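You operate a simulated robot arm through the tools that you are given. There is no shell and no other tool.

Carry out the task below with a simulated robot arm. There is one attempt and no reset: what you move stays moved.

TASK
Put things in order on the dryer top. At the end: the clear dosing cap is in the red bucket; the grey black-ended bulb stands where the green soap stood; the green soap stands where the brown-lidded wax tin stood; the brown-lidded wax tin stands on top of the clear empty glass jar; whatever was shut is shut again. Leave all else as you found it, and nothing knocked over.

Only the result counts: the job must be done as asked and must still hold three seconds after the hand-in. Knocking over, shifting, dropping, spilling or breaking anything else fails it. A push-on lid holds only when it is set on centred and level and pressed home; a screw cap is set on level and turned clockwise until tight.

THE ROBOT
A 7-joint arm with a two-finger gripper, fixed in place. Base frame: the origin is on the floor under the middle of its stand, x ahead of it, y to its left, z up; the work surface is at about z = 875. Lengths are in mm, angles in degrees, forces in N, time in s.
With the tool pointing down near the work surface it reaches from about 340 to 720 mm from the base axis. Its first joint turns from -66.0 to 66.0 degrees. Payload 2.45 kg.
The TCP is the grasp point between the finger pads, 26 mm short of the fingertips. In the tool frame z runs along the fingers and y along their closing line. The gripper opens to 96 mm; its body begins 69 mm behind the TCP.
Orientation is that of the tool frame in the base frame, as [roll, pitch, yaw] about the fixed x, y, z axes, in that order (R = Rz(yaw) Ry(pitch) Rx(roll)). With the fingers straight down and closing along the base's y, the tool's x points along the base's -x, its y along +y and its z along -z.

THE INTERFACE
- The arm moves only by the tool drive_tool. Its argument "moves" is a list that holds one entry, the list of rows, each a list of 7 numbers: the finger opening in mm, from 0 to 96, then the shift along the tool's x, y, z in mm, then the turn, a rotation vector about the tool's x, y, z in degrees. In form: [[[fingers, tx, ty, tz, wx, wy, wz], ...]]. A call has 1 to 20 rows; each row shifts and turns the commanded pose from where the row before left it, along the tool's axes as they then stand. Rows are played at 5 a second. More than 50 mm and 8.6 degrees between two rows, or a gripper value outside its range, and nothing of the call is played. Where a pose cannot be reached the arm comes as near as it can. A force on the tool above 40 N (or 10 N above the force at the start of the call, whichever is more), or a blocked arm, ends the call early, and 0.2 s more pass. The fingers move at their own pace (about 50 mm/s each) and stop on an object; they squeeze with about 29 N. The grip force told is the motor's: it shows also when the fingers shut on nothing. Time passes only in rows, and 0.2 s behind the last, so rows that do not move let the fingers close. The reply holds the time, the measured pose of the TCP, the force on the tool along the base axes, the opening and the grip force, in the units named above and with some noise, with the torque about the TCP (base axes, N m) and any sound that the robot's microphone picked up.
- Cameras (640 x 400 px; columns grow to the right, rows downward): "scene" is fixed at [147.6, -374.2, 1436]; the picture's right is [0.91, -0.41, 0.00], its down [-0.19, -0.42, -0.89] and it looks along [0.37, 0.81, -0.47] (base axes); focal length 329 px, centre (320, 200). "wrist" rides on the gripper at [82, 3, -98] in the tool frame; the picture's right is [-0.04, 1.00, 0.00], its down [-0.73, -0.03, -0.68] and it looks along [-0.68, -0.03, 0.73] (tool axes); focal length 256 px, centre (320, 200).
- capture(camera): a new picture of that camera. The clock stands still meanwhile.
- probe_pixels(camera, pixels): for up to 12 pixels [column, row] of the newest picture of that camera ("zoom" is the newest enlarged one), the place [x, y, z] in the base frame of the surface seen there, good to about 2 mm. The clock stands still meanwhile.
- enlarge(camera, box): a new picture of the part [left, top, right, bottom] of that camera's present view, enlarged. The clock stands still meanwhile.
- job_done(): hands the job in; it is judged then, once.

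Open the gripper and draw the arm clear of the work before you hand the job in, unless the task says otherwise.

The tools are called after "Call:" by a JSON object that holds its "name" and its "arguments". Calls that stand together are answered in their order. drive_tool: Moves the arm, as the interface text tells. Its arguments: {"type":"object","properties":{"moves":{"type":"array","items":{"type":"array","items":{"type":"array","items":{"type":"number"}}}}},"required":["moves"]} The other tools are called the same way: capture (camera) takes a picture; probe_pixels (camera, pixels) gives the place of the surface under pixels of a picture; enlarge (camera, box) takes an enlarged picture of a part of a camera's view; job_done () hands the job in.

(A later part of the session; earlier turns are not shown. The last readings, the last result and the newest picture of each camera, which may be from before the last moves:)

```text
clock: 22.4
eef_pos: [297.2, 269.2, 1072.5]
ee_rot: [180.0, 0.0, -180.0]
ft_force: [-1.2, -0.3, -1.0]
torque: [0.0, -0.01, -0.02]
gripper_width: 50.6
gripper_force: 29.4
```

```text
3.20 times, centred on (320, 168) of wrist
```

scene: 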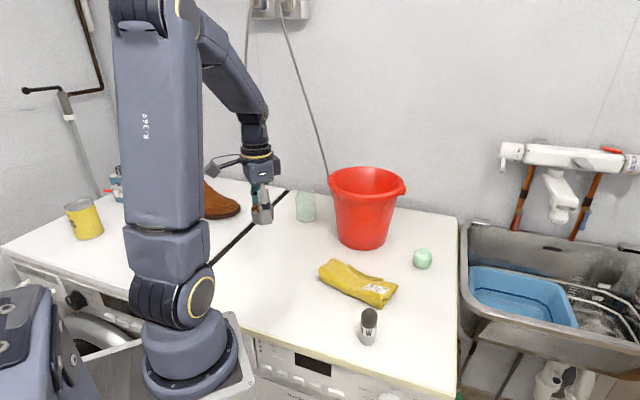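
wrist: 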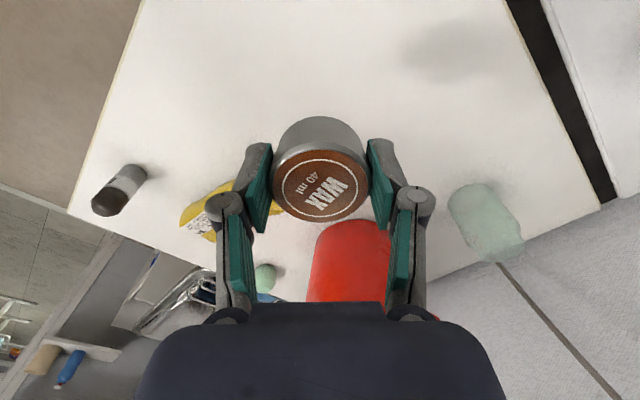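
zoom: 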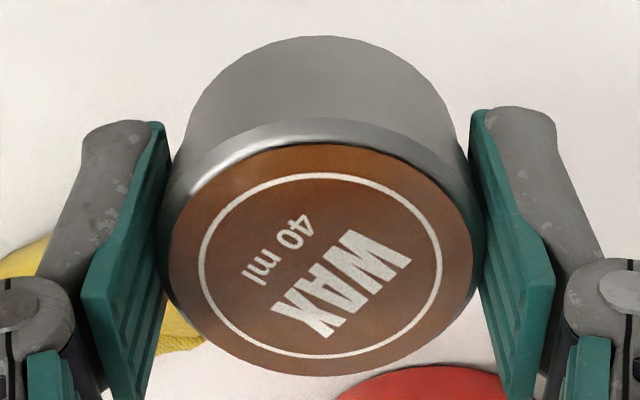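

Tin centre matches the TCP within 0.5 mm and its bottom sits 31 mm below the TCP. I carry it over the jar at (493.5,495.5), ending at z ≈ 1045.

Call:
{"name": "drive_tool", "arguments": {"moves": [[[40, -12, 14, 2, 0, 0, 0], [40, -24, 27, 3, 0, 0, 0], [40, -28, 32, 4, 0, 0, 0], [40, -28, 32, 4, 0, 0, 0], [40, -28, 32, 4, 0, 0, 0], [40, -28, 32, 4, 0, 0, 0], [40, -24, 28, 3, 0, 0, 0], [40, -16, 19, 2, 0, 0, 0], [40, -8.5, 10.3, 1, 0, 0, 0], [40, 0, 0, 0, 0, 0, 0], [40, 0, 0, 0, 0, 0, 0]]]}}

Call:
{"name": "capture", "arguments": {"camera": "wrist"}}

Call:
{"name": "enlarge", "arguments": {"camera": "scene", "box": [260, 110, 350, 240]}}

```text
clock: 24.8
eef_pos: [481.3, 482.4, 1042.2]
ee_rot: [-179.9, 0.0, -180.0]
ft_force: [-0.3, -0.3, -0.3]
torque: [0.0, -0.01, 0.03]
gripper_width: 50.9
gripper_force: 29.0
out of reach, approached as far as the arm can: row 8, 9
```

```text
taken
```

wrist: 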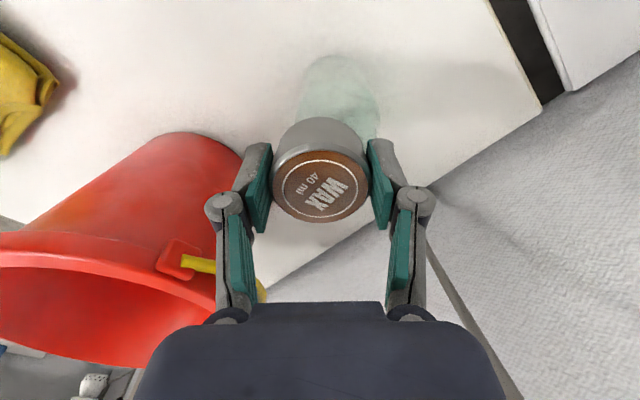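

```text
3.08 times, centred on (305, 175) of scene
```

zoom: 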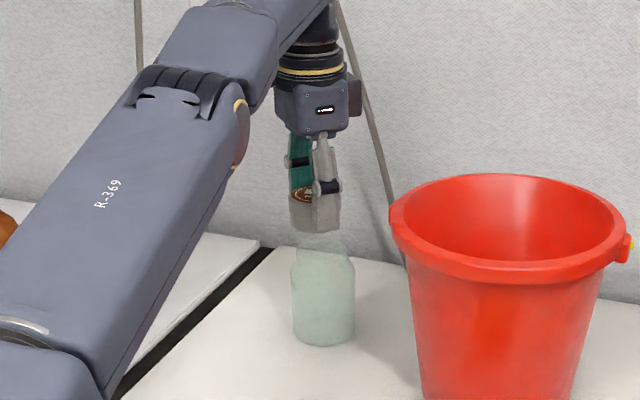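

The arm ran out of reach at radius 681 with this wrist yaw. I turn the hand 45° so it lines up with the arm's direction, in place above the jar, then check.

Call:
{"name": "drive_tool", "arguments": {"moves": [[[40, 0, 0, 0, 0, 0, -7.5], [40, 0, 0, 0, 0, 0, -7.5], [40, 0, 0, 0, 0, 0, -7.5], [40, 0, 0, 0, 0, 0, -7.5], [40, 0, 0, 0, 0, 0, -7.5], [40, 0, 0, 0, 0, 0, -7.5], [40, 0, 0, 0, 0, 0, 0], [40, -9, 0, 0, 0, 0, 0], [40, 0, 0, 0, 0, 0, 0]]]}}

Call:
{"name": "capture", "arguments": {"camera": "wrist"}}

```text
clock: 26.8
eef_pos: [480.7, 481.0, 1041.9]
ee_rot: [-179.9, 0.0, -135.0]
ft_force: [-0.3, 0.1, -0.7]
torque: [0.02, 0.0, -0.04]
gripper_width: 50.8
gripper_force: 28.8
out of reach, approached as far as the arm can: row 8
```

```text
taken
```

wrist: 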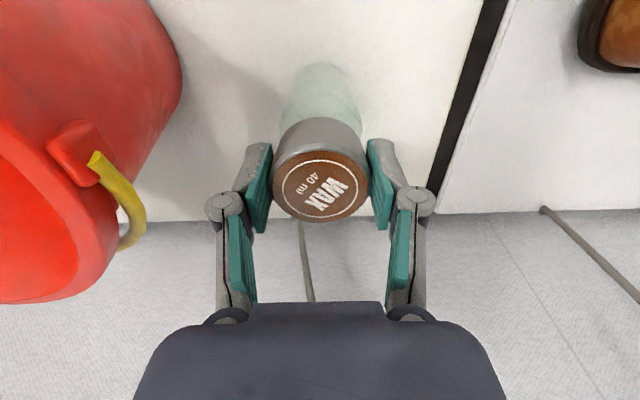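

Still limited at (481,481). I check where the arm's base axis really is by probing the base housing around (190,330) in the scene view.

Call:
{"name": "capture", "arguments": {"camera": "scene"}}

Call:
{"name": "probe_pixels", "arguments": {"camera": "scene", "pixels": [[150, 340], [190, 340], [230, 345], [190, 370], [150, 380], [240, 380], [200, 300], [170, 260], [275, 120], [365, 60], [200, 230], [320, 90]]}}

```text
taken
```

scene: 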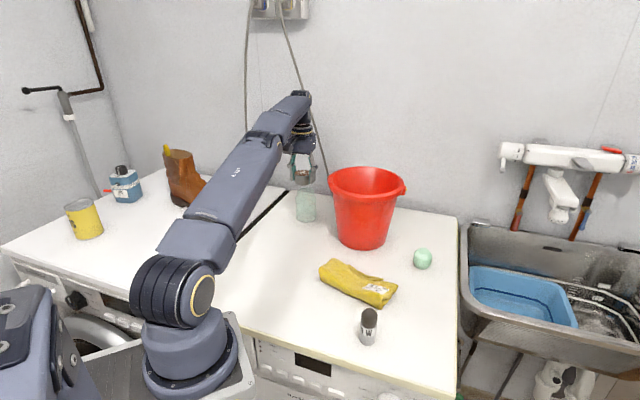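

```text
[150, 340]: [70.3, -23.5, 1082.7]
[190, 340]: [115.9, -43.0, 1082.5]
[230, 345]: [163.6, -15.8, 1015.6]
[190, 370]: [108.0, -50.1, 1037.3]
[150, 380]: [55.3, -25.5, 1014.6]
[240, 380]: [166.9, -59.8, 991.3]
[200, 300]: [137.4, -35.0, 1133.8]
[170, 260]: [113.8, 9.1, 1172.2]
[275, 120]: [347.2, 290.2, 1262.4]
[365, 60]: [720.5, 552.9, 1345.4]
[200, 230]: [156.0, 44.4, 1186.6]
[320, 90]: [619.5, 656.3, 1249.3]
```

The reach limit does not fit an axis at the origin, so I zoom on the base flange and probe its ring to locate joint 1.

Call:
{"name": "enlarge", "arguments": {"camera": "scene", "box": [120, 250, 270, 400]}}

Call:
{"name": "probe_pixels", "arguments": {"camera": "scene", "pixels": [[146, 340], [150, 348], [160, 356], [175, 362], [190, 363], [205, 360], [217, 352], [225, 340], [222, 325], [147, 375], [170, 390], [236, 360]]}}

```text
2.67 times, centred on (195, 325) of scene
```

zoom: 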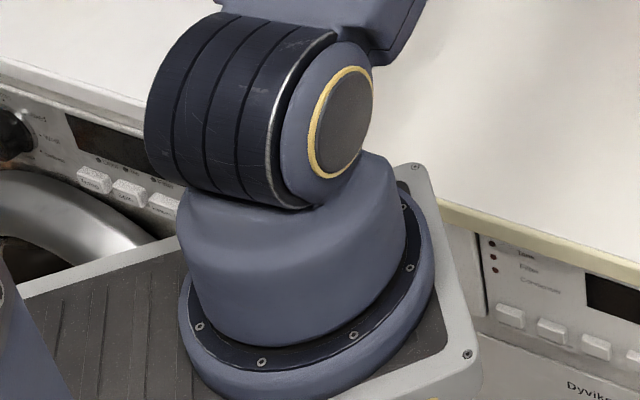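

```text
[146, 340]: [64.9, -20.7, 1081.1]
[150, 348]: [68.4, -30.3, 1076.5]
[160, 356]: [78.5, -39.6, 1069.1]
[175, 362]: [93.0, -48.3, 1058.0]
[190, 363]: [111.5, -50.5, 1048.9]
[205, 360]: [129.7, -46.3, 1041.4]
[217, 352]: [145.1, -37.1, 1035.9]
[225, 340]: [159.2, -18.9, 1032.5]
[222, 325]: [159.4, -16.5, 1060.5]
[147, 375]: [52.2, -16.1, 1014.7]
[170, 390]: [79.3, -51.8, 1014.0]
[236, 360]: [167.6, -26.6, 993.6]
```

The flange ring fits an axis at (111,0), so the jar at 626 mm from it is just beyond vertical-tool reach (~614 mm). I will set the tin down on free space near (395,345), regrip it with the hand tilted outward about the closing line, and then reach the jar.

Call:
{"name": "drive_tool", "arguments": {"moves": [[[40, 20, -4, 0, 0, 0, 0], [40, 36, -8, 0, 0, 0, 0], [40, 40, -9, 0, 0, 0, 0], [40, 36, -8, 0, 0, 0, 0], [40, 25, -6.6, 0, 0, 0, 0], [40, 0, 0, 25, 0, 0, 0], [40, 0, 0, 40, 0, 0, 0], [40, 0, 0, 40, 0, 0, 0], [40, 0, 0, 22, 0, 0, 0], [40, 0, 0, 5, 0, 0, 0], [40, 0, 0, 0, 0, 0, 0]]]}}

Call:
{"name": "capture", "arguments": {"camera": "wrist"}}

Call:
{"name": "enlarge", "arguments": {"camera": "scene", "box": [250, 170, 350, 290]}}

```text
clock: 29.2
eef_pos: [394.2, 346.0, 912.4]
ee_rot: [-180.0, -0.1, -135.0]
ft_force: [0.3, 1.1, -0.1]
torque: [-0.02, 0.0, -0.03]
gripper_width: 50.7
gripper_force: 28.7
```

```text
taken
```

wrist: 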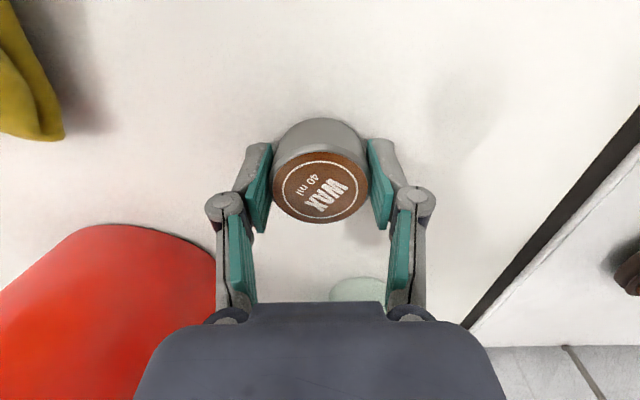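

```text
3.33 times, centred on (300, 230) of scene
```

zoom: 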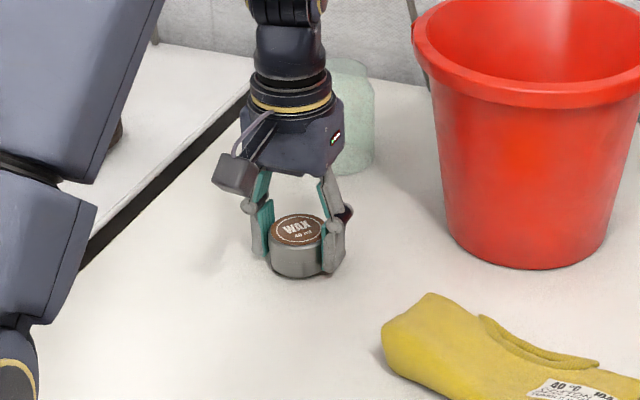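

The tin is about 6 mm above the table. I lower it gently until it touches, watching the force.

Call:
{"name": "drive_tool", "arguments": {"moves": [[[40, 0, 0, 2, 0, 0, 0], [40, 0, 0, 2, 0, 0, 0], [40, 0, 0, 1, 0, 0, 0], [40, 0, 0, 0, 0, 0, 0]]]}}

```text
clock: 30.2
eef_pos: [394.6, 346.0, 905.8]
ee_rot: [-180.0, 0.1, -135.0]
ft_force: [-0.2, 1.0, 2.8]
torque: [0.02, 0.0, 0.04]
gripper_width: 50.9
gripper_force: 28.4
```

Touch is felt (2.8 N). I release, raise 2 mm, and tilt the hand 10° outward about the closing line.

Call:
{"name": "drive_tool", "arguments": {"moves": [[[60, 0, 0, 0, 0, 0, 0], [80, 0, 0, 0, 0, 0, 0], [96, 0, 0, 0, 0, 0, 0], [96, 0, 0, 0, 0, 0, 0], [96, 0, 0, -2, 0, 0, 0], [96, 0, 0, 0, 0, -5, 0], [96, 0, 0, 0, 0, -5, 0], [96, 0, 0, 0, 0, 0, 0]]]}}

Call:
{"name": "capture", "arguments": {"camera": "wrist"}}

Call:
{"name": "enlarge", "arguments": {"camera": "scene", "box": [250, 170, 350, 290]}}

```text
clock: 32.0
eef_pos: [395.2, 344.3, 907.8]
ee_rot: [180.0, 10.0, -135.1]
ft_force: [0.6, 0.4, 0.5]
torque: [-0.03, 0.0, -0.01]
gripper_width: 96.0
gripper_force: 0.0
```

```text
taken
```

wrist: 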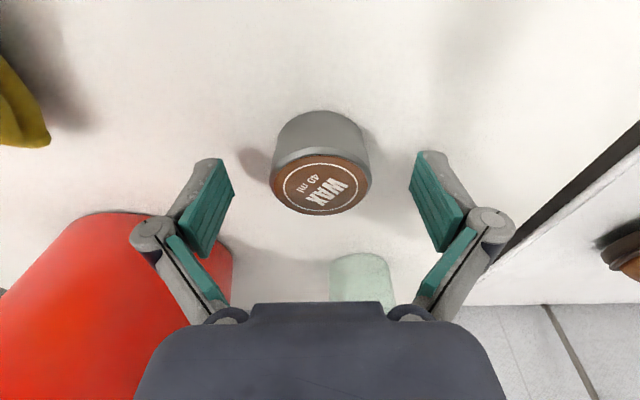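

```text
3.33 times, centred on (300, 230) of scene
```

zoom: 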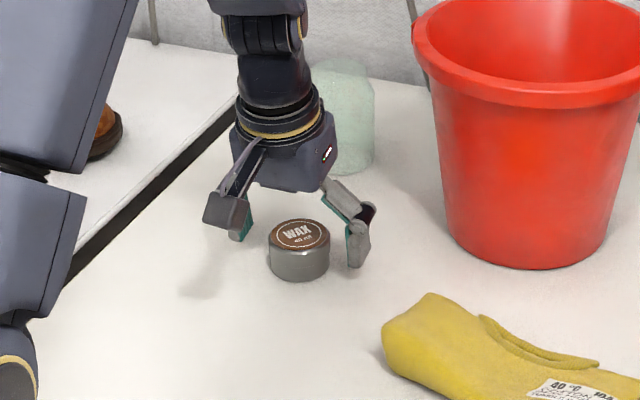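

The hand leans outward 10° as wanted (tool z points outward) and the tin stands between the open pads. I close on it again.

Call:
{"name": "drive_tool", "arguments": {"moves": [[[75, 0, 0, 0, 0, 0, 0], [58, 0, 0, 0, 0, 0, 0], [44, 0, 0, 0, 0, 0, 0], [40, 0, 0, 0, 0, 0, 0], [40, 0, 0, 0, 0, 0, 0]]]}}

Call:
{"name": "capture", "arguments": {"camera": "wrist"}}

```text
clock: 33.2
eef_pos: [395.0, 343.7, 907.5]
ee_rot: [-180.0, 10.0, -135.0]
ft_force: [0.4, -0.4, 2.9]
torque: [-0.02, 0.06, 0.01]
gripper_width: 50.8
gripper_force: 29.0
```

```text
taken
```

wrist: 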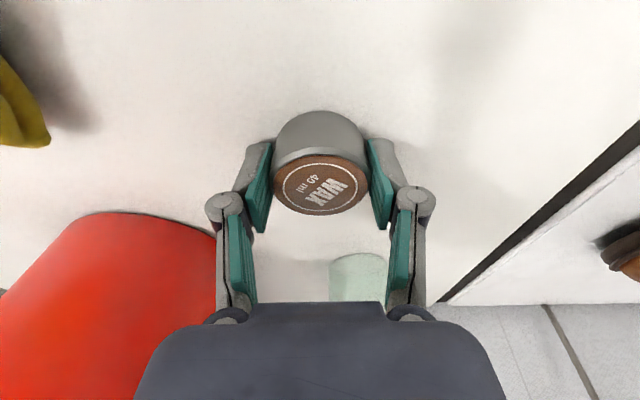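

Gripped again at 50.8 mm. I lift straight up 130 mm (along base z, with the tilted tool axes accounted for) and probe the lid.

Call:
{"name": "drive_tool", "arguments": {"moves": [[[40, -0.9, 0, -4.9, 0, 0, 0], [40, -4.3, 0, -24.6, 0, 0, 0], [40, -6.1, 0, -34.5, 0, 0, 0], [40, -6.9, 0, -39.4, 0, 0, 0], [40, -4.3, 0, -24.6, 0, 0, 0], [40, 0, 0, 0, 0, 0, 0], [40, 0, 0, 0, 0, 0, 0]]]}}

Call:
{"name": "capture", "arguments": {"camera": "wrist"}}

Call:
{"name": "probe_pixels", "arguments": {"camera": "wrist", "pixels": [[320, 190], [320, 213], [320, 214], [320, 160], [320, 158], [320, 155], [285, 188], [355, 188], [320, 130], [320, 116], [300, 175], [340, 175]]}}

Call:
{"name": "enlarge", "arguments": {"camera": "scene", "box": [250, 100, 350, 240]}}

```text
clock: 34.8
eef_pos: [395.6, 343.2, 1036.3]
ee_rot: [179.9, 10.0, -135.1]
ft_force: [-0.2, -0.1, -0.6]
torque: [-0.02, -0.01, -0.02]
gripper_width: 50.7
gripper_force: 29.0
```

```text
taken
```

wrist: 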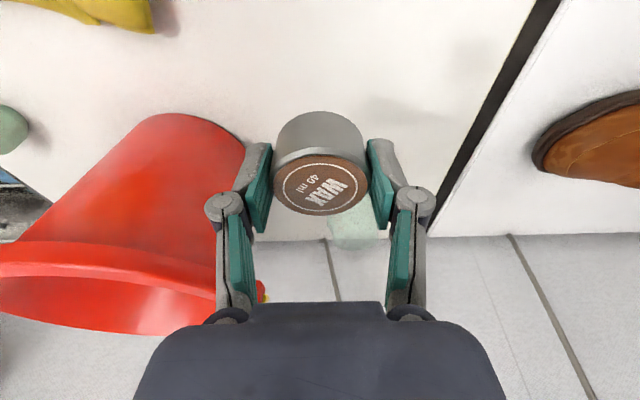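

```text
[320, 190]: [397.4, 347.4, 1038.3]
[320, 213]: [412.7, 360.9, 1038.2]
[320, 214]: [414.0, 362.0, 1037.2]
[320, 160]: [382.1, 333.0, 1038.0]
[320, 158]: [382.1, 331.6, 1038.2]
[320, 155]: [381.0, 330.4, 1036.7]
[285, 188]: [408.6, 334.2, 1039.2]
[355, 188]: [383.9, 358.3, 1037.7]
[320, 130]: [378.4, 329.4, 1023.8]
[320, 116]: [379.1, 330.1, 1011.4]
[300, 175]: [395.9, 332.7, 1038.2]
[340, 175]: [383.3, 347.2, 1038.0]
```

```text
2.86 times, centred on (300, 170) of scene
```

zoom: 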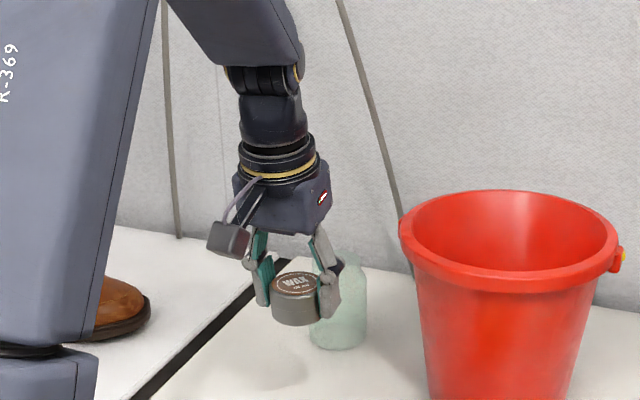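

The tin is level in the tilted grip, centre about (396.5,345.2), bottom z ≈ 1004.5. I move 97 mm in x and 150 mm in y to bring it over the jar.

Call:
{"name": "drive_tool", "arguments": {"moves": [[[40, -15, 3, 2.65, 0, 0, 0], [40, -28, 6, 4.94, 0, 0, 0], [40, -34, 7.5, 6, 0, 0, 0], [40, -34, 7.5, 6, 0, 0, 0], [40, -30, 6.7, 5.3, 0, 0, 0], [40, -20, 4.5, 3.53, 0, 0, 0], [40, -11.3, 2.5, 2, 0, 0, 0], [40, 0, 0, 0, 0, 0, 0], [40, 0, 0, 0, 0, 0, 0]]]}}

Call:
{"name": "capture", "arguments": {"camera": "wrist"}}

Call:
{"name": "enlarge", "arguments": {"camera": "scene", "box": [270, 120, 350, 230]}}

```text
clock: 36.8
eef_pos: [491.7, 496.0, 1036.7]
ee_rot: [180.0, 10.1, -135.1]
ft_force: [0.0, -0.4, -1.4]
torque: [0.0, -0.02, 0.0]
gripper_width: 50.6
gripper_force: 29.3
```

```text
taken
```

wrist: 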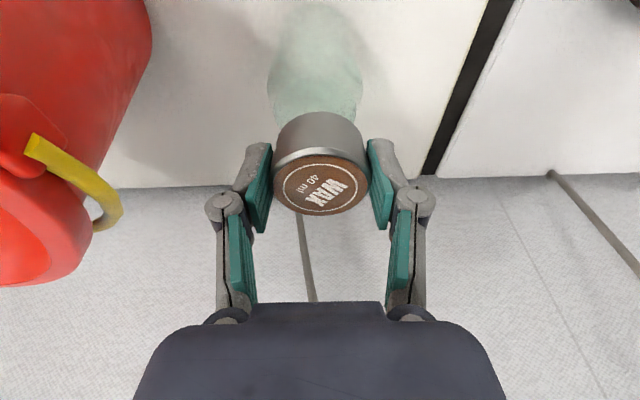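

```text
3.64 times, centred on (310, 175) of scene
```

zoom: 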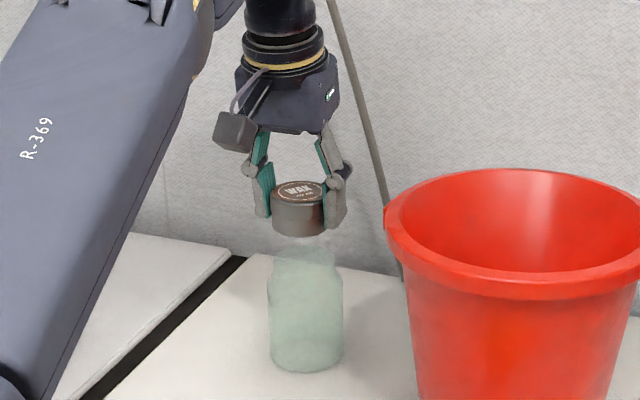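

The tin hangs over the jar, but in the scene zoom the tin (column ≈298) looks slightly left of the jar neck (≈305). I zoom in and probe both more precisely.

Call:
{"name": "enlarge", "arguments": {"camera": "scene", "box": [285, 165, 325, 230]}}

Call:
{"name": "probe_pixels", "arguments": {"camera": "wrist", "pixels": [[320, 190], [320, 213], [320, 214], [320, 160], [320, 156], [320, 153], [275, 186], [365, 186], [320, 130], [320, 116], [280, 186], [360, 186]]}}

Call:
{"name": "probe_pixels", "arguments": {"camera": "scene", "pixels": [[303, 178], [299, 179], [307, 180], [300, 190], [303, 192], [306, 191], [297, 190], [298, 188], [309, 183], [303, 175], [302, 182], [300, 177]]}}

```text
6.15 times, centred on (305, 198) of scene
```

zoom: 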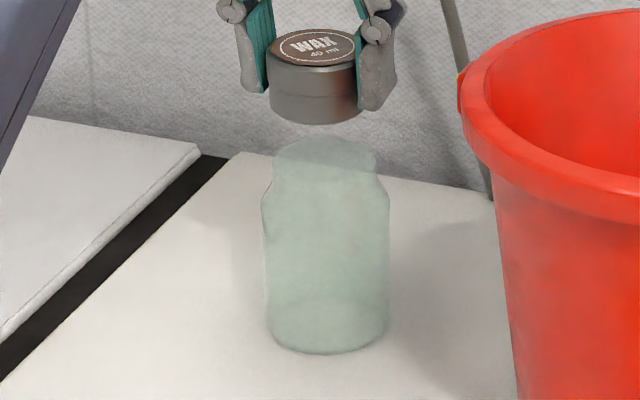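

```text
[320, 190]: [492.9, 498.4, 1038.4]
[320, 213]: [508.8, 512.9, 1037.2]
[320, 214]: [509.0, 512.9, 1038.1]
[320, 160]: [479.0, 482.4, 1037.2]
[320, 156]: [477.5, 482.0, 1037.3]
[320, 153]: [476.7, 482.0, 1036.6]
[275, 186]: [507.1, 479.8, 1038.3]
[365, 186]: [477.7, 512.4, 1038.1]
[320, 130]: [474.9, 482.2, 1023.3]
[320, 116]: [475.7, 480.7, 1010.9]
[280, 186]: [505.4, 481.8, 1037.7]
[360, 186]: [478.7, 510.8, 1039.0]
```

```text
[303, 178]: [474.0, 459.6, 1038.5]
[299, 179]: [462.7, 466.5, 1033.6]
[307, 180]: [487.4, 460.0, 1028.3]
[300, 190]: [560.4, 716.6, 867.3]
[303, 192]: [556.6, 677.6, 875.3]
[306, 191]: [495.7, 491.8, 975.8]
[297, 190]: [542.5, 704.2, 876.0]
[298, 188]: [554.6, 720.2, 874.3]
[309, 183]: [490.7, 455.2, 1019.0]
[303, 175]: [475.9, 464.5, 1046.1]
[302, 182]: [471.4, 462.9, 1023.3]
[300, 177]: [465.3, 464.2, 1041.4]
```

The tin appears about 2–3 mm left of the jar's centre line. I probe the jar's rim in this zoom for a better centre.

Call:
{"name": "probe_pixels", "arguments": {"camera": "zoom", "pixels": [[275, 160], [277, 162], [280, 165], [374, 160], [372, 163], [370, 166], [325, 140], [325, 143], [325, 150], [325, 160], [325, 170], [300, 145]]}}

Call:
{"name": "probe_pixels", "arguments": {"camera": "zoom", "pixels": [[265, 230], [267, 230], [263, 240], [388, 230], [386, 230], [387, 240], [340, 155], [310, 155], [350, 165], [290, 160], [360, 155], [325, 178]]}}

```text
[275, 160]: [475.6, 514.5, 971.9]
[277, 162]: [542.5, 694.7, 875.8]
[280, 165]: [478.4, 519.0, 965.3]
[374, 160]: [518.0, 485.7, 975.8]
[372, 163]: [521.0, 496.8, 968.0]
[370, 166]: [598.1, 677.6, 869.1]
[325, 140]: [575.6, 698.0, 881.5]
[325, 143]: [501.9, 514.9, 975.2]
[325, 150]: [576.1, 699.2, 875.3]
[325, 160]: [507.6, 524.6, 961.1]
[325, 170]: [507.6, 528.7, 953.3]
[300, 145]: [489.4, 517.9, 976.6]
```

```text
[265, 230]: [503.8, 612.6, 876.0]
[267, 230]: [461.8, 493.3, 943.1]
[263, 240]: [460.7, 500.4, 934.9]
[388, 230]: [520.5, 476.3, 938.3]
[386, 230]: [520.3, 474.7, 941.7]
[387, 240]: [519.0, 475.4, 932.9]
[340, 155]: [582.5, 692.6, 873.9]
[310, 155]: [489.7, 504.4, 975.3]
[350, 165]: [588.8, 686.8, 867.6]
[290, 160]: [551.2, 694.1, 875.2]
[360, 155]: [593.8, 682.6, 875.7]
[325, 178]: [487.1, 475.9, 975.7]
```

Combining the probes, the tin should go about 2.5 mm sideways (base +1.8, −1.9), i.e. tool y −2.6. I apply that, descend 20 mm and check alignment again.

Call:
{"name": "drive_tool", "arguments": {"moves": [[[40, 0, -2.6, 0, 0, 0, 0], [40, 1.74, 0, 9.85, 0, 0, 0], [40, 1.74, 0, 9.85, 0, 0, 0], [40, 0, 0, 0, 0, 0, 0], [40, 0, 0, 0, 0, 0, 0]]]}}

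Call:
{"name": "enlarge", "arguments": {"camera": "scene", "box": [285, 165, 325, 230]}}

Call:
{"name": "capture", "arguments": {"camera": "wrist"}}

```text
clock: 38.0
eef_pos: [495.9, 493.4, 1017.7]
ee_rot: [-180.0, 10.1, -135.0]
ft_force: [0.2, -0.1, -0.7]
torque: [0.0, 0.02, 0.0]
gripper_width: 50.8
gripper_force: 29.3
```

```text
6.15 times, centred on (305, 198) of scene
```

zoom: 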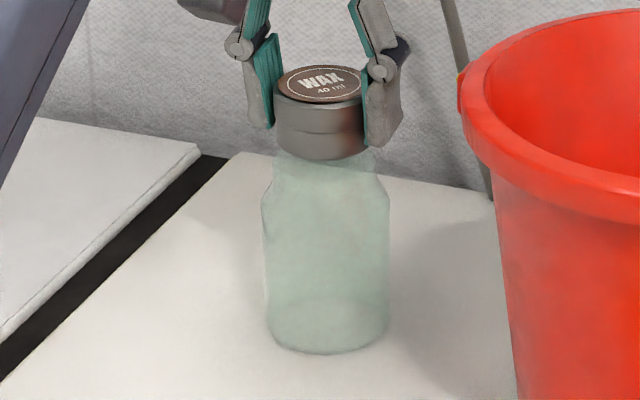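

```text
taken
```

wrist: 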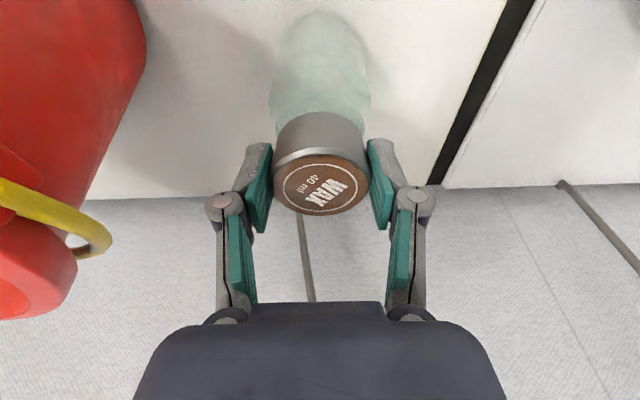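

Alignment looks within about 1.5 mm (tin centre column ≈322 vs jar ≈325). I probe the lid once more for the radial direction.

Call:
{"name": "probe_pixels", "arguments": {"camera": "wrist", "pixels": [[320, 213], [320, 214], [315, 213], [325, 213], [320, 130], [320, 120], [315, 125], [325, 125], [275, 186], [365, 186], [278, 190], [362, 190]]}}

Call:
{"name": "probe_pixels", "arguments": {"camera": "zoom", "pixels": [[320, 68], [290, 75], [355, 75], [320, 100], [320, 90], [320, 85], [320, 130], [300, 140], [340, 140], [320, 150], [282, 120], [362, 150]]}}

```text
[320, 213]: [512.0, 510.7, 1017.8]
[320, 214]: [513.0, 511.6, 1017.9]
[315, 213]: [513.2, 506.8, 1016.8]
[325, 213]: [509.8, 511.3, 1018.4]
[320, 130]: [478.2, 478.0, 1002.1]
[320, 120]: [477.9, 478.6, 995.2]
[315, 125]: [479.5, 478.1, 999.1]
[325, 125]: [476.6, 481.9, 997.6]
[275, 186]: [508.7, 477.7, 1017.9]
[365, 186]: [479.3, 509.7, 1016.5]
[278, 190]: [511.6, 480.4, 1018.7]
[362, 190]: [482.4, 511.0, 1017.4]
```

```text
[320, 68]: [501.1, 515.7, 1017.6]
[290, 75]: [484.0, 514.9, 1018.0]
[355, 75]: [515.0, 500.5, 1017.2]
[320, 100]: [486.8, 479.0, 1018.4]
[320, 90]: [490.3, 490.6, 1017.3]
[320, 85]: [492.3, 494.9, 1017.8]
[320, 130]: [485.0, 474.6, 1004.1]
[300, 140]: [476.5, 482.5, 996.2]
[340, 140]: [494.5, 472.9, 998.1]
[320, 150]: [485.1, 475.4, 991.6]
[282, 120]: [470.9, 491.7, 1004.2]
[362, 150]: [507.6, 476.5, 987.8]
```

Both cameras put the tin within about 1 mm of the jar's centre. Tin bottom is about 8 mm above the jar, so I lower in small steps.

Call:
{"name": "drive_tool", "arguments": {"moves": [[[40, 0.52, 0, 2.95, 0, 0, 0], [40, 0.35, 0, 1.97, 0, 0, 0], [40, 0.17, 0, 0.98, 0, 0, 0], [40, 0, 0, 0, 0, 0, 0]]]}}

Call:
{"name": "enlarge", "arguments": {"camera": "scene", "box": [285, 165, 325, 230]}}

```text
clock: 39.0
eef_pos: [493.7, 492.9, 1011.3]
ee_rot: [179.9, 10.0, -135.0]
ft_force: [-0.6, -0.3, -1.1]
torque: [-0.01, 0.02, -0.01]
gripper_width: 50.7
gripper_force: 29.1
```

```text
6.15 times, centred on (305, 198) of scene
```

zoom: 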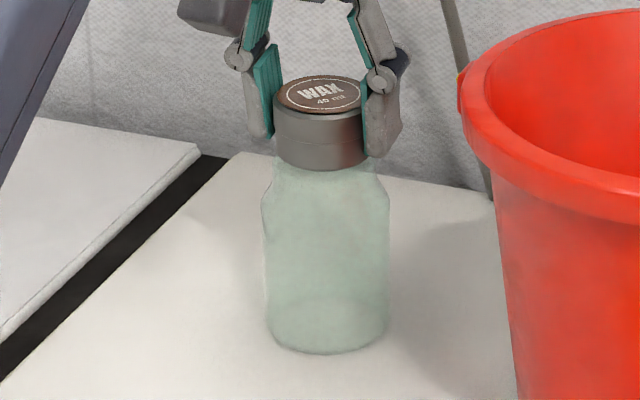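

Before contact I zoom in harder on the tin–jar interface to compare their edges.

Call:
{"name": "enlarge", "arguments": {"camera": "scene", "box": [293, 178, 318, 206]}}

Call:
{"name": "enlarge", "arguments": {"camera": "wrist", "box": [260, 20, 380, 150]}}

```text
14.29 times, centred on (306, 192) of scene
```

zoom: 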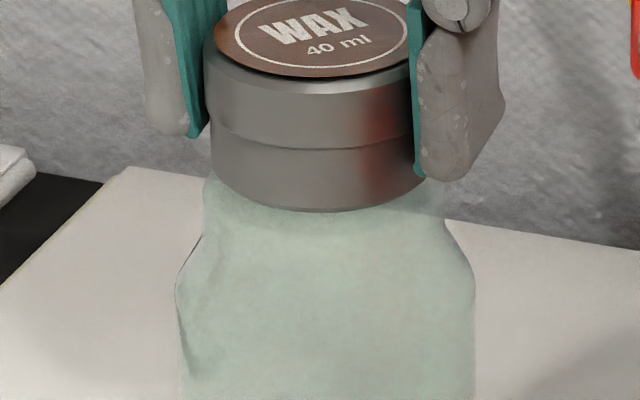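

```text
3.08 times, centred on (320, 85) of wrist
```

zoom: 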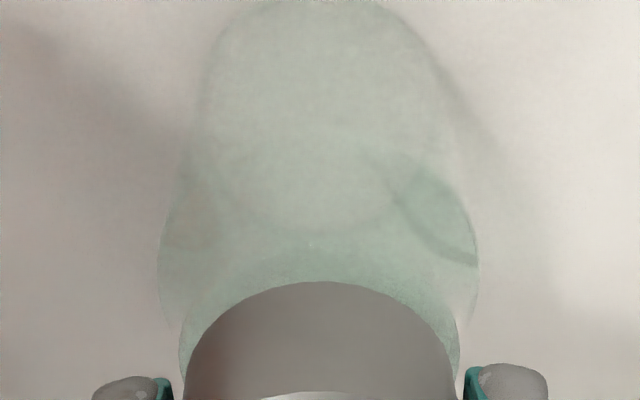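

In the wrist zoom the jar rim's near arc (320,250) peeks out beyond the tin's near bottom edge (320,283), so I probe both to measure the radial offset.

Call:
{"name": "probe_pixels", "arguments": {"camera": "zoom", "pixels": [[320, 250], [320, 253], [320, 257], [320, 262], [320, 270], [320, 276], [320, 284], [320, 290], [250, 270], [390, 270], [190, 340], [452, 340]]}}

Call:
{"name": "enlarge", "arguments": {"camera": "wrist", "box": [270, 90, 370, 160]}}

```text
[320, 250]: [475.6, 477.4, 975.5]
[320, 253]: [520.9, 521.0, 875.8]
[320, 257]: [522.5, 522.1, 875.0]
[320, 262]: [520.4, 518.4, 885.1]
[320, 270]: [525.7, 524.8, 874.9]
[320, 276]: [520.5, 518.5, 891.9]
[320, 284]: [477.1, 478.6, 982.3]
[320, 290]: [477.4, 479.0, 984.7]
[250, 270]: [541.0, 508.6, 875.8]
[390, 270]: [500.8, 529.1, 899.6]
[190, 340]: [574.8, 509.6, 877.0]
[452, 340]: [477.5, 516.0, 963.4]
```

```text
5.71 times, centred on (320, 125) of wrist
```

zoom: 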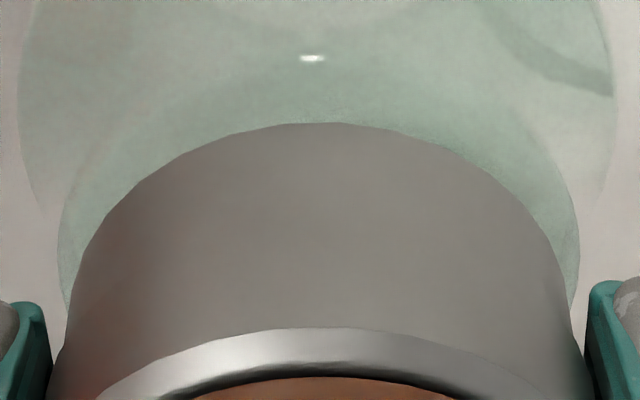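

Offsets are within about 1–2 mm on a rim of radius ≈26; I trim by 0.8 mm tangentially and 0.5 mm inward, then lower in 1 mm steps to contact.

Call:
{"name": "drive_tool", "arguments": {"moves": [[[40, 0.5, -0.8, 0, 0, 0, 0], [40, 0.17, 0, 0.98, 0, 0, 0], [40, 0.17, 0, 0.98, 0, 0, 0], [40, 0, 0, 0, 0, 0, 0]]]}}

Call:
{"name": "enlarge", "arguments": {"camera": "scene", "box": [293, 178, 318, 206]}}

```text
clock: 40.0
eef_pos: [493.3, 492.1, 1009.2]
ee_rot: [-180.0, 10.0, -135.0]
ft_force: [0.3, 0.0, -0.2]
torque: [0.01, 0.0, -0.02]
gripper_width: 50.8
gripper_force: 29.0
```

```text
14.29 times, centred on (306, 192) of scene
```

zoom: 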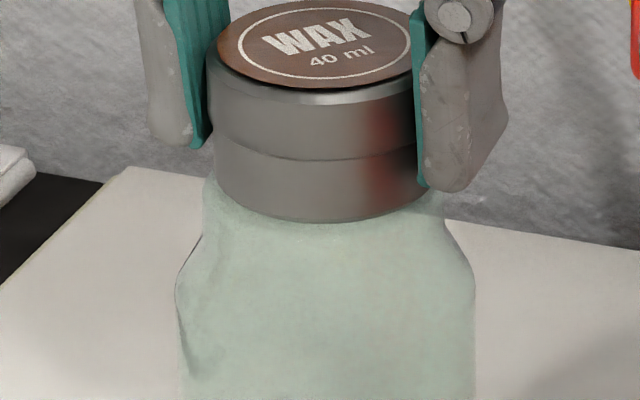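

Now the tin's centre (≈321) and the neck's (≈325) differ by about 1 mm. I continue down in 1 mm steps.

Call:
{"name": "drive_tool", "arguments": {"moves": [[[40, 0.17, 0, 0.98, 0, 0, 0], [40, 0, 0, 0, 0, 0, 0]]]}}

Call:
{"name": "drive_tool", "arguments": {"moves": [[[40, 0.17, 0, 0.98, 0, 0, 0], [40, 0, 0, 0, 0, 0, 0]]]}}

```text
clock: 40.6
eef_pos: [495.6, 491.7, 1008.9]
ee_rot: [180.0, 10.1, -135.0]
ft_force: [0.2, -0.2, -0.8]
torque: [0.0, 0.01, -0.01]
gripper_width: 50.6
gripper_force: 28.2
```

```text
clock: 41.2
eef_pos: [494.3, 491.7, 1007.5]
ee_rot: [-180.0, 10.0, -135.0]
ft_force: [0.3, -0.3, 1.7]
torque: [-0.07, 0.01, 0.02]
gripper_width: 50.7
gripper_force: 29.0
```

Contact is beginning (about 2.5 N change). I press 0.4 mm more and look before releasing.

Call:
{"name": "drive_tool", "arguments": {"moves": [[[40, 0.07, 0, 0.4, 0, 0, 0], [40, 0, 0, 0, 0, 0, 0]]]}}

Call:
{"name": "enlarge", "arguments": {"camera": "scene", "box": [293, 178, 318, 206]}}

Call:
{"name": "enlarge", "arguments": {"camera": "wrist", "box": [270, 90, 370, 160]}}

```text
clock: 41.8
eef_pos: [494.2, 492.5, 1007.5]
ee_rot: [180.0, 10.1, -135.0]
ft_force: [-1.1, -0.9, 6.5]
torque: [-0.1, 0.06, 0.0]
gripper_width: 50.6
gripper_force: 28.4
```

```text
14.29 times, centred on (306, 192) of scene
```

zoom: 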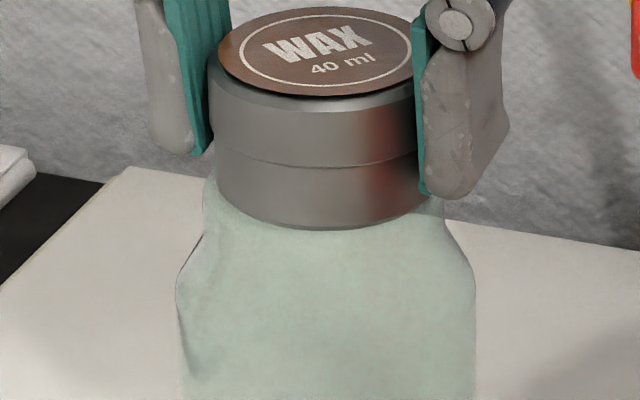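

```text
5.71 times, centred on (320, 125) of wrist
```

zoom: 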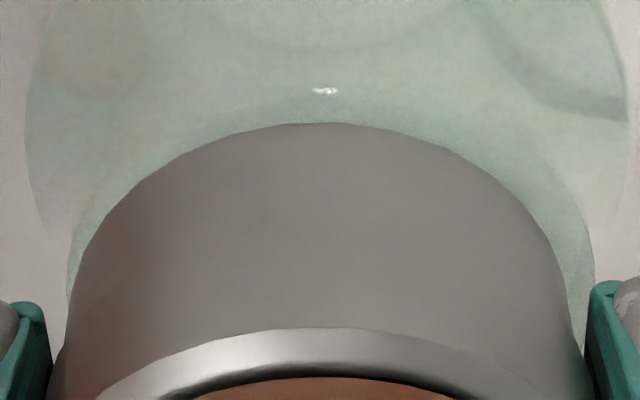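

Contact is firm (≈7 N) and the tin sits level, centred within about 1 mm. I ease back 0.4 mm and open the fingers in small steps.

Call:
{"name": "drive_tool", "arguments": {"moves": [[[40, -0.07, 0, -0.4, 0, 0, 0], [52, 0, 0, 0, 0, 0, 0], [54, 0, 0, 0, 0, 0, 0], [58, 0, 0, 0, 0, 0, 0], [66, 0, 0, 0, 0, 0, 0], [78, 0, 0, 0, 0, 0, 0], [80, 0, 0, 0, 0, 0, 0]]]}}

Call:
{"name": "enlarge", "arguments": {"camera": "scene", "box": [285, 165, 325, 230]}}

Call:
{"name": "capture", "arguments": {"camera": "wrist"}}

```text
clock: 43.4
eef_pos: [493.5, 493.1, 1006.9]
ee_rot: [179.9, 10.0, -135.0]
ft_force: [0.5, 0.1, 0.4]
torque: [-0.02, 0.0, 0.01]
gripper_width: 79.8
gripper_force: 0.0
```

```text
6.15 times, centred on (305, 198) of scene
```

zoom: 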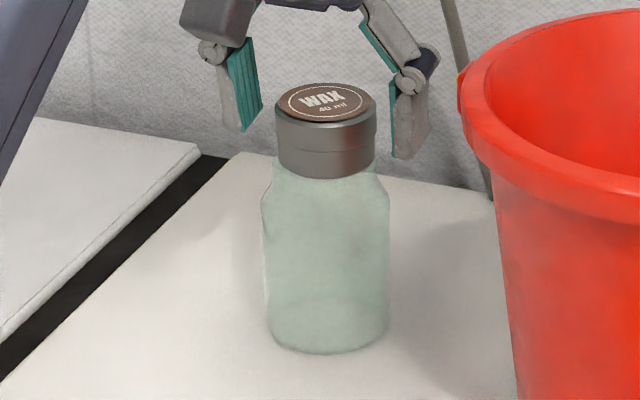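

```text
taken
```

wrist: 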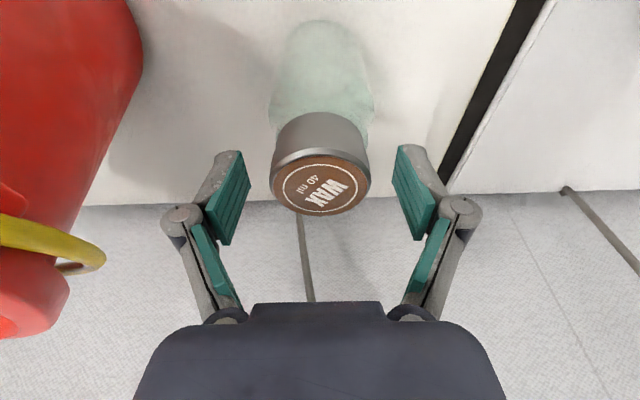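

The tin stands centred on the jar. I back the open hand out along the tool axis, then level the tilt.

Call:
{"name": "drive_tool", "arguments": {"moves": [[[80, 0, 0, -15, 0, 0, 0], [80, 0, 0, -30, 0, 0, 0], [80, 0, 0, -40, 0, 0, 0], [80, 15, 0, -20, 0, 0, 0], [80, 30, 0, 0, 0, 5, 0], [80, 30, 0, 0, 0, 5, 0], [80, 0, 0, 0, 0, 0, 0]]]}}

Call:
{"name": "capture", "arguments": {"camera": "wrist"}}

Call:
{"name": "capture", "arguments": {"camera": "scene"}}

```text
clock: 45.0
eef_pos: [428.3, 426.1, 1099.1]
ee_rot: [-180.0, -0.1, -135.0]
ft_force: [0.4, 0.8, -0.4]
torque: [0.0, -0.01, 0.01]
gripper_width: 79.8
gripper_force: 0.0
```

```text
taken
```

wrist: 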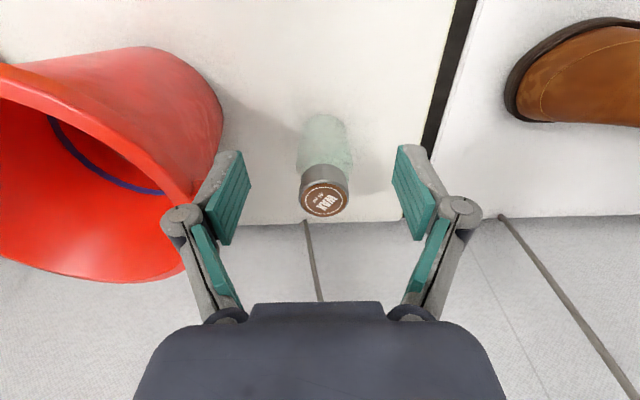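

```text
taken
```

scene: 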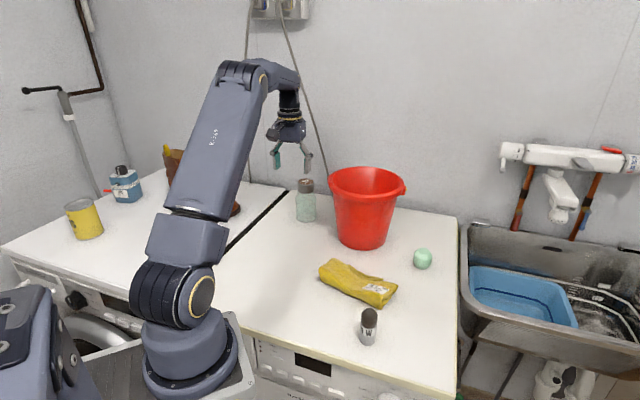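

The tin rests on the jar. Next the soap at (422,258): I zoom and probe it for shape and centre.

Call:
{"name": "enlarge", "arguments": {"camera": "scene", "box": [402, 238, 444, 280]}}

Call:
{"name": "probe_pixels", "arguments": {"camera": "zoom", "pixels": [[320, 105], [320, 130], [320, 160], [320, 200], [320, 240], [320, 270], [240, 200], [400, 200], [250, 150], [390, 150], [250, 260], [390, 260]]}}

```text
9.52 times, centred on (423, 259) of scene
```

zoom: 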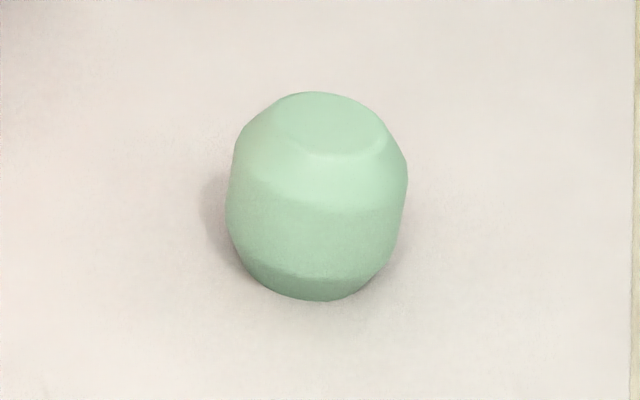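

```text
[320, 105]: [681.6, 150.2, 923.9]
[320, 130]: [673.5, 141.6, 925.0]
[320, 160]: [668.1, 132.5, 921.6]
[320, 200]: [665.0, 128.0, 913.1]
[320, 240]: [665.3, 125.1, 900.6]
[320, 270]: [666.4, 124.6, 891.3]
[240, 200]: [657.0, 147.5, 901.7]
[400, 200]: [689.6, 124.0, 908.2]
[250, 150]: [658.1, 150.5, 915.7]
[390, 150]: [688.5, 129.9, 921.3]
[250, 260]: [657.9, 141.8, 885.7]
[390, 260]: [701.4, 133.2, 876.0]
```

The soap is a barrel about 50 mm tall near (673,140). I raise, move over to (560,140) and turn the hand back to straight for a look from above.

Call:
{"name": "drive_tool", "arguments": {"moves": [[[96, 0, 0, -25, 0, 0, 0], [96, 13.6, -36.9, 0, 0, 0, 0], [96, 13.6, -36.9, 0, 0, 0, 0], [96, 13.6, -36.9, 0, 0, 0, 0], [96, 13.6, -36.9, 0, 0, 0, 0], [96, 13.6, -36.9, 0, 0, 0, 0], [96, 13.6, -36.9, 0, 0, 0, 0], [96, 13.6, -36.9, 0, 0, 0, 0], [96, 13.6, -36.9, 0, 0, 0, 0], [96, 0, 0, 0, 0, 0, 7.5], [96, 0, 0, 0, 0, 0, 7.5], [96, 0, 0, 0, 0, 0, 7.5], [96, 0, 0, 0, 0, 0, 7.5], [96, 0, 0, 0, 0, 0, 7.5], [96, 0, 0, 0, 0, 0, 7.5], [96, 0, 0, 40, 0, 0, 0], [96, 0, 0, 0, 0, 0, 0]]]}}

Call:
{"name": "capture", "arguments": {"camera": "wrist"}}

```text
clock: 48.6
eef_pos: [560.7, 140.2, 1084.8]
ee_rot: [180.0, -0.1, 179.9]
ft_force: [-0.2, -0.2, -0.4]
torque: [0.0, 0.02, -0.02]
gripper_width: 95.9
gripper_force: 0.0
```

```text
taken
```

wrist: 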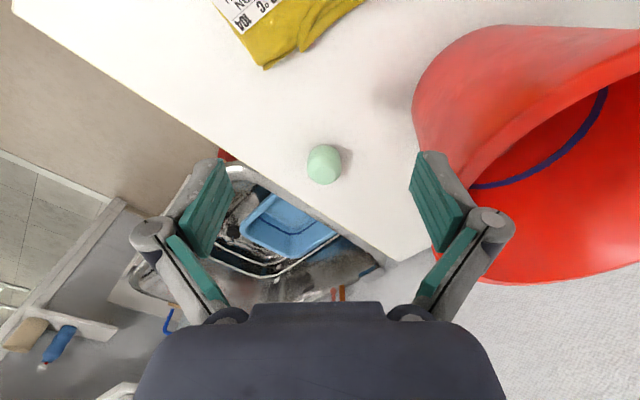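

The soap sits at (324,164) in the wrist view. I zoom on it and probe its outline.

Call:
{"name": "enlarge", "arguments": {"camera": "wrist", "box": [295, 135, 355, 195]}}

Call:
{"name": "probe_pixels", "arguments": {"camera": "zoom", "pixels": [[362, 265], [362, 240], [362, 200], [362, 290], [280, 240], [450, 240], [300, 280], [430, 280], [280, 200], [450, 200], [362, 170], [362, 310]]}}

```text
6.67 times, centred on (325, 165) of wrist
```

zoom: 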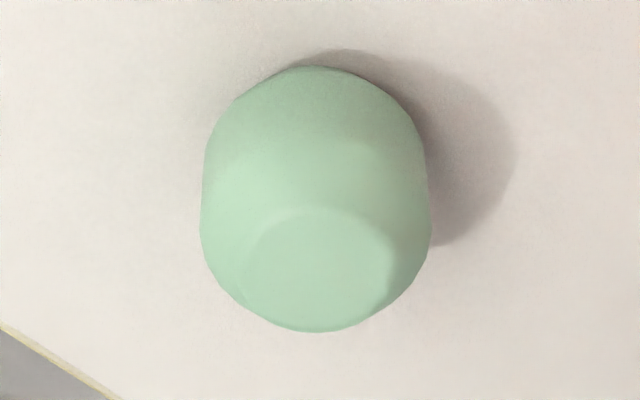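

```text
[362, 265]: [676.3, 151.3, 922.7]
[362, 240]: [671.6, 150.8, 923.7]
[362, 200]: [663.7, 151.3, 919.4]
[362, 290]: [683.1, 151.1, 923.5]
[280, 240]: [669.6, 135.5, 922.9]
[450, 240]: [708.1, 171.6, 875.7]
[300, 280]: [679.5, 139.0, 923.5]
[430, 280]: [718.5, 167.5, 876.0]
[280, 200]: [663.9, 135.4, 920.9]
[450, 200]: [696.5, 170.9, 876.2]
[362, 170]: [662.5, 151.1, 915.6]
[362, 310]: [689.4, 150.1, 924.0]
```

I probe the flat top's edges (centre ≈ (316,268) in the zoom) and the barrel's side silhouettes.

Call:
{"name": "probe_pixels", "arguments": {"camera": "zoom", "pixels": [[316, 268], [316, 212], [316, 326], [245, 268], [388, 262], [204, 230], [428, 225], [316, 90], [316, 130], [316, 75], [206, 200], [425, 200]]}}

```text
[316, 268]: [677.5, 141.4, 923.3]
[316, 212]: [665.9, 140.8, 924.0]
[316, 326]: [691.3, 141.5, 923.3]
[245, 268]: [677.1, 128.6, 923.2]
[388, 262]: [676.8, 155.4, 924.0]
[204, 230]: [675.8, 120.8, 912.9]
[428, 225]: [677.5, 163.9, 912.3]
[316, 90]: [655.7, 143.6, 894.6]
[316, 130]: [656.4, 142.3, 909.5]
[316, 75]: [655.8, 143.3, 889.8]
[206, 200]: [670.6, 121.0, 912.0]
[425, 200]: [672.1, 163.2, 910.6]
```

The soap's centre is (677.5,142.2), radius ≈21.7, height ≈48.5. I move above it and descend with open fingers to TCP z ≈ 904.

Call:
{"name": "drive_tool", "arguments": {"moves": [[[96, -29.2, 0.5, 25, 0, 0, 0], [96, -29.2, 0.5, 25, 0, 0, 0], [96, -29.2, 0.5, 25, 0, 0, 0], [96, -29.2, 0.5, 25, 0, 0, 0], [96, 0, 0, 0, 0, 0, 0], [96, 0, 0, 35, 0, 0, 0], [96, 0, 0, 30, 0, 0, 0], [96, 0, 0, 12, 0, 0, 0], [96, 0, 0, 0, 0, 0, 0]]]}}

Call:
{"name": "capture", "arguments": {"camera": "wrist"}}

```text
clock: 50.6
eef_pos: [677.1, 143.5, 907.1]
ee_rot: [179.9, 0.0, -180.0]
ft_force: [-0.5, -0.5, -0.3]
torque: [-0.02, 0.06, 0.0]
gripper_width: 95.8
gripper_force: 0.1
```

```text
taken
```

wrist: 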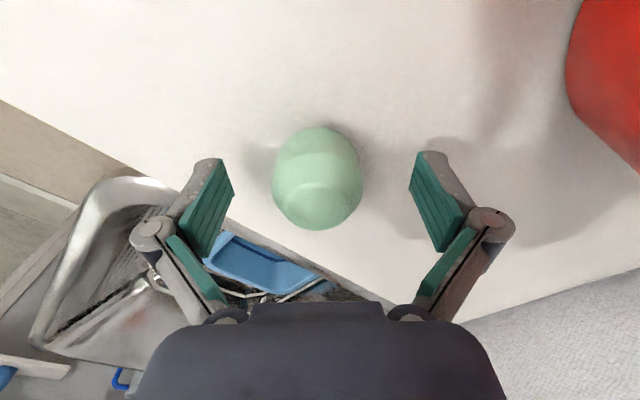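

The soap is between the pads (317,180). I trim 1 mm, lower 2 mm and close.

Call:
{"name": "drive_tool", "arguments": {"moves": [[[96, 0, -1, 2, 0, 0, 0], [80, 0, 0, 0, 0, 0, 0], [65, 0, 0, 0, 0, 0, 0], [50, 0, 0, 0, 0, 0, 0], [38, 0, 0, 0, 0, 0, 0], [32, 0, 0, 0, 0, 0, 0], [32, 0, 0, 0, 0, 0, 0]]]}}

Call:
{"name": "capture", "arguments": {"camera": "wrist"}}

```text
clock: 52.2
eef_pos: [678.0, 141.9, 906.0]
ee_rot: [179.9, 0.0, -180.0]
ft_force: [-0.3, -1.3, 1.1]
torque: [-0.01, 0.02, 0.01]
gripper_width: 44.0
gripper_force: 28.9
```

```text
taken
```

wrist: 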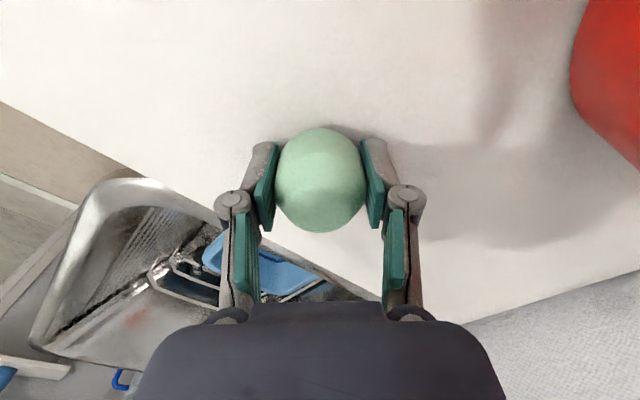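

The soap is gripped (44.0 mm). I lift it, carry it back past the bucket with clearance, then across toward the tin's old spot at (296.9,269.3), staying at z ≈ 1060.

Call:
{"name": "drive_tool", "arguments": {"moves": [[[32, 0, 0, -5, 0, 0, 0], [32, 0, 0, -25, 0, 0, 0], [32, 0, 0, -35, 0, 0, 0], [32, 0, 0, -30, 0, 0, 0], [32, 25, -4, -15, 0, 0, 0], [32, 45, -4, -15, 0, 0, 0], [32, 45, -4, -15, 0, 0, 0], [32, 45, -4, -15, 0, 0, 0], [32, 36.7, 24, 0, 0, 0, 0], [32, 36.7, 24, 0, 0, 0, 0], [32, 36.7, 24, 0, 0, 0, 0], [32, 36.7, 24, 0, 0, 0, 0], [32, 36.7, 24, 0, 0, 0, 0], [32, 25, 16, 0, 0, 0, 0], [32, 12.5, 7.3, 0, 0, 0, 0], [32, 0, 0, 0, 0, 0, 0], [32, 0, 0, 0, 0, 0, 0]]]}}

Call:
{"name": "capture", "arguments": {"camera": "wrist"}}

Call:
{"name": "capture", "arguments": {"camera": "scene"}}

```text
clock: 55.8
eef_pos: [295.3, 269.8, 1059.9]
ee_rot: [-180.0, 0.1, 179.9]
ft_force: [-0.5, -1.1, -0.4]
torque: [0.01, -0.04, -0.05]
gripper_width: 44.3
gripper_force: 29.2
```

```text
taken
```

wrist: 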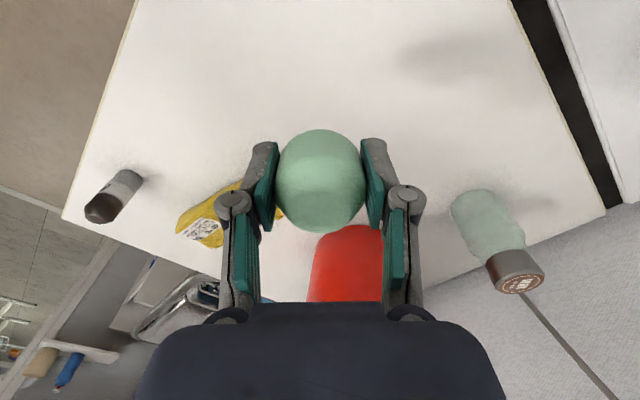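

```text
taken
```

scene: 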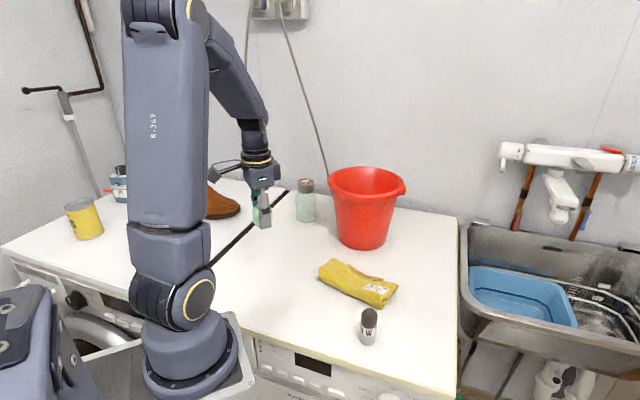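

The soap is over the spot. I zoom to check it has not pivoted between the pads.

Call:
{"name": "enlarge", "arguments": {"camera": "wrist", "box": [265, 115, 375, 240]}}

Call:
{"name": "enlarge", "arguments": {"camera": "scene", "box": [235, 160, 295, 240]}}

Call:
{"name": "probe_pixels", "arguments": {"camera": "wrist", "pixels": [[320, 150], [320, 135], [320, 170], [320, 185], [320, 200], [320, 210], [320, 220], [320, 228], [300, 205], [340, 205], [290, 185], [350, 185]]}}

```text
3.20 times, centred on (320, 178) of wrist
```

zoom: 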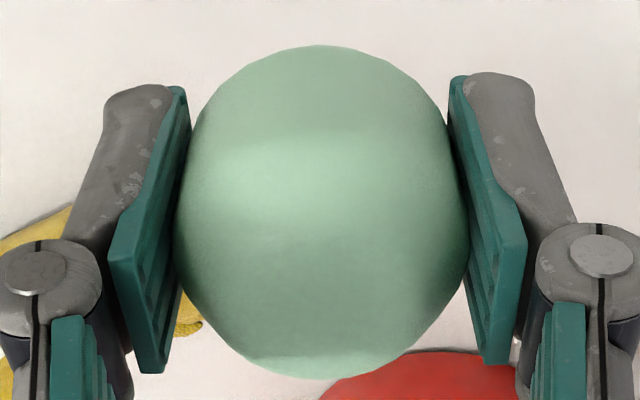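

```text
5.00 times, centred on (265, 200) of scene
```

zoom: 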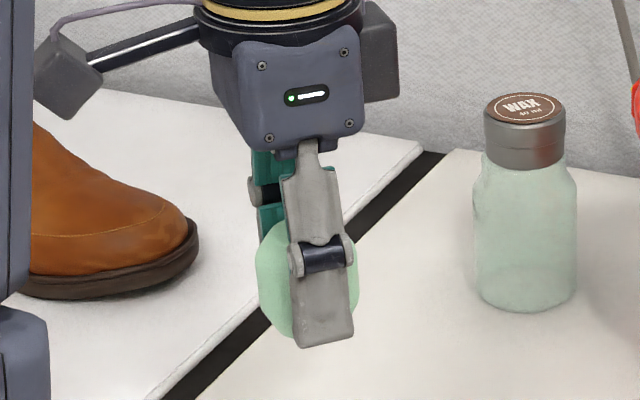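

```text
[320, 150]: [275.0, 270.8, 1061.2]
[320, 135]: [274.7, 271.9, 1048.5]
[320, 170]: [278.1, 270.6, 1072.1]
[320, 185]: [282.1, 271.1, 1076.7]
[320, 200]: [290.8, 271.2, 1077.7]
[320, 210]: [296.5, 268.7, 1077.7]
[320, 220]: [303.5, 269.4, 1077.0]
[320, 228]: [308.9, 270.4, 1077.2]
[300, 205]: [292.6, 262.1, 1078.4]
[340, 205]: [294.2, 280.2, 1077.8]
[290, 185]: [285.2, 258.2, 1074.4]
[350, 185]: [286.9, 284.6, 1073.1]
```

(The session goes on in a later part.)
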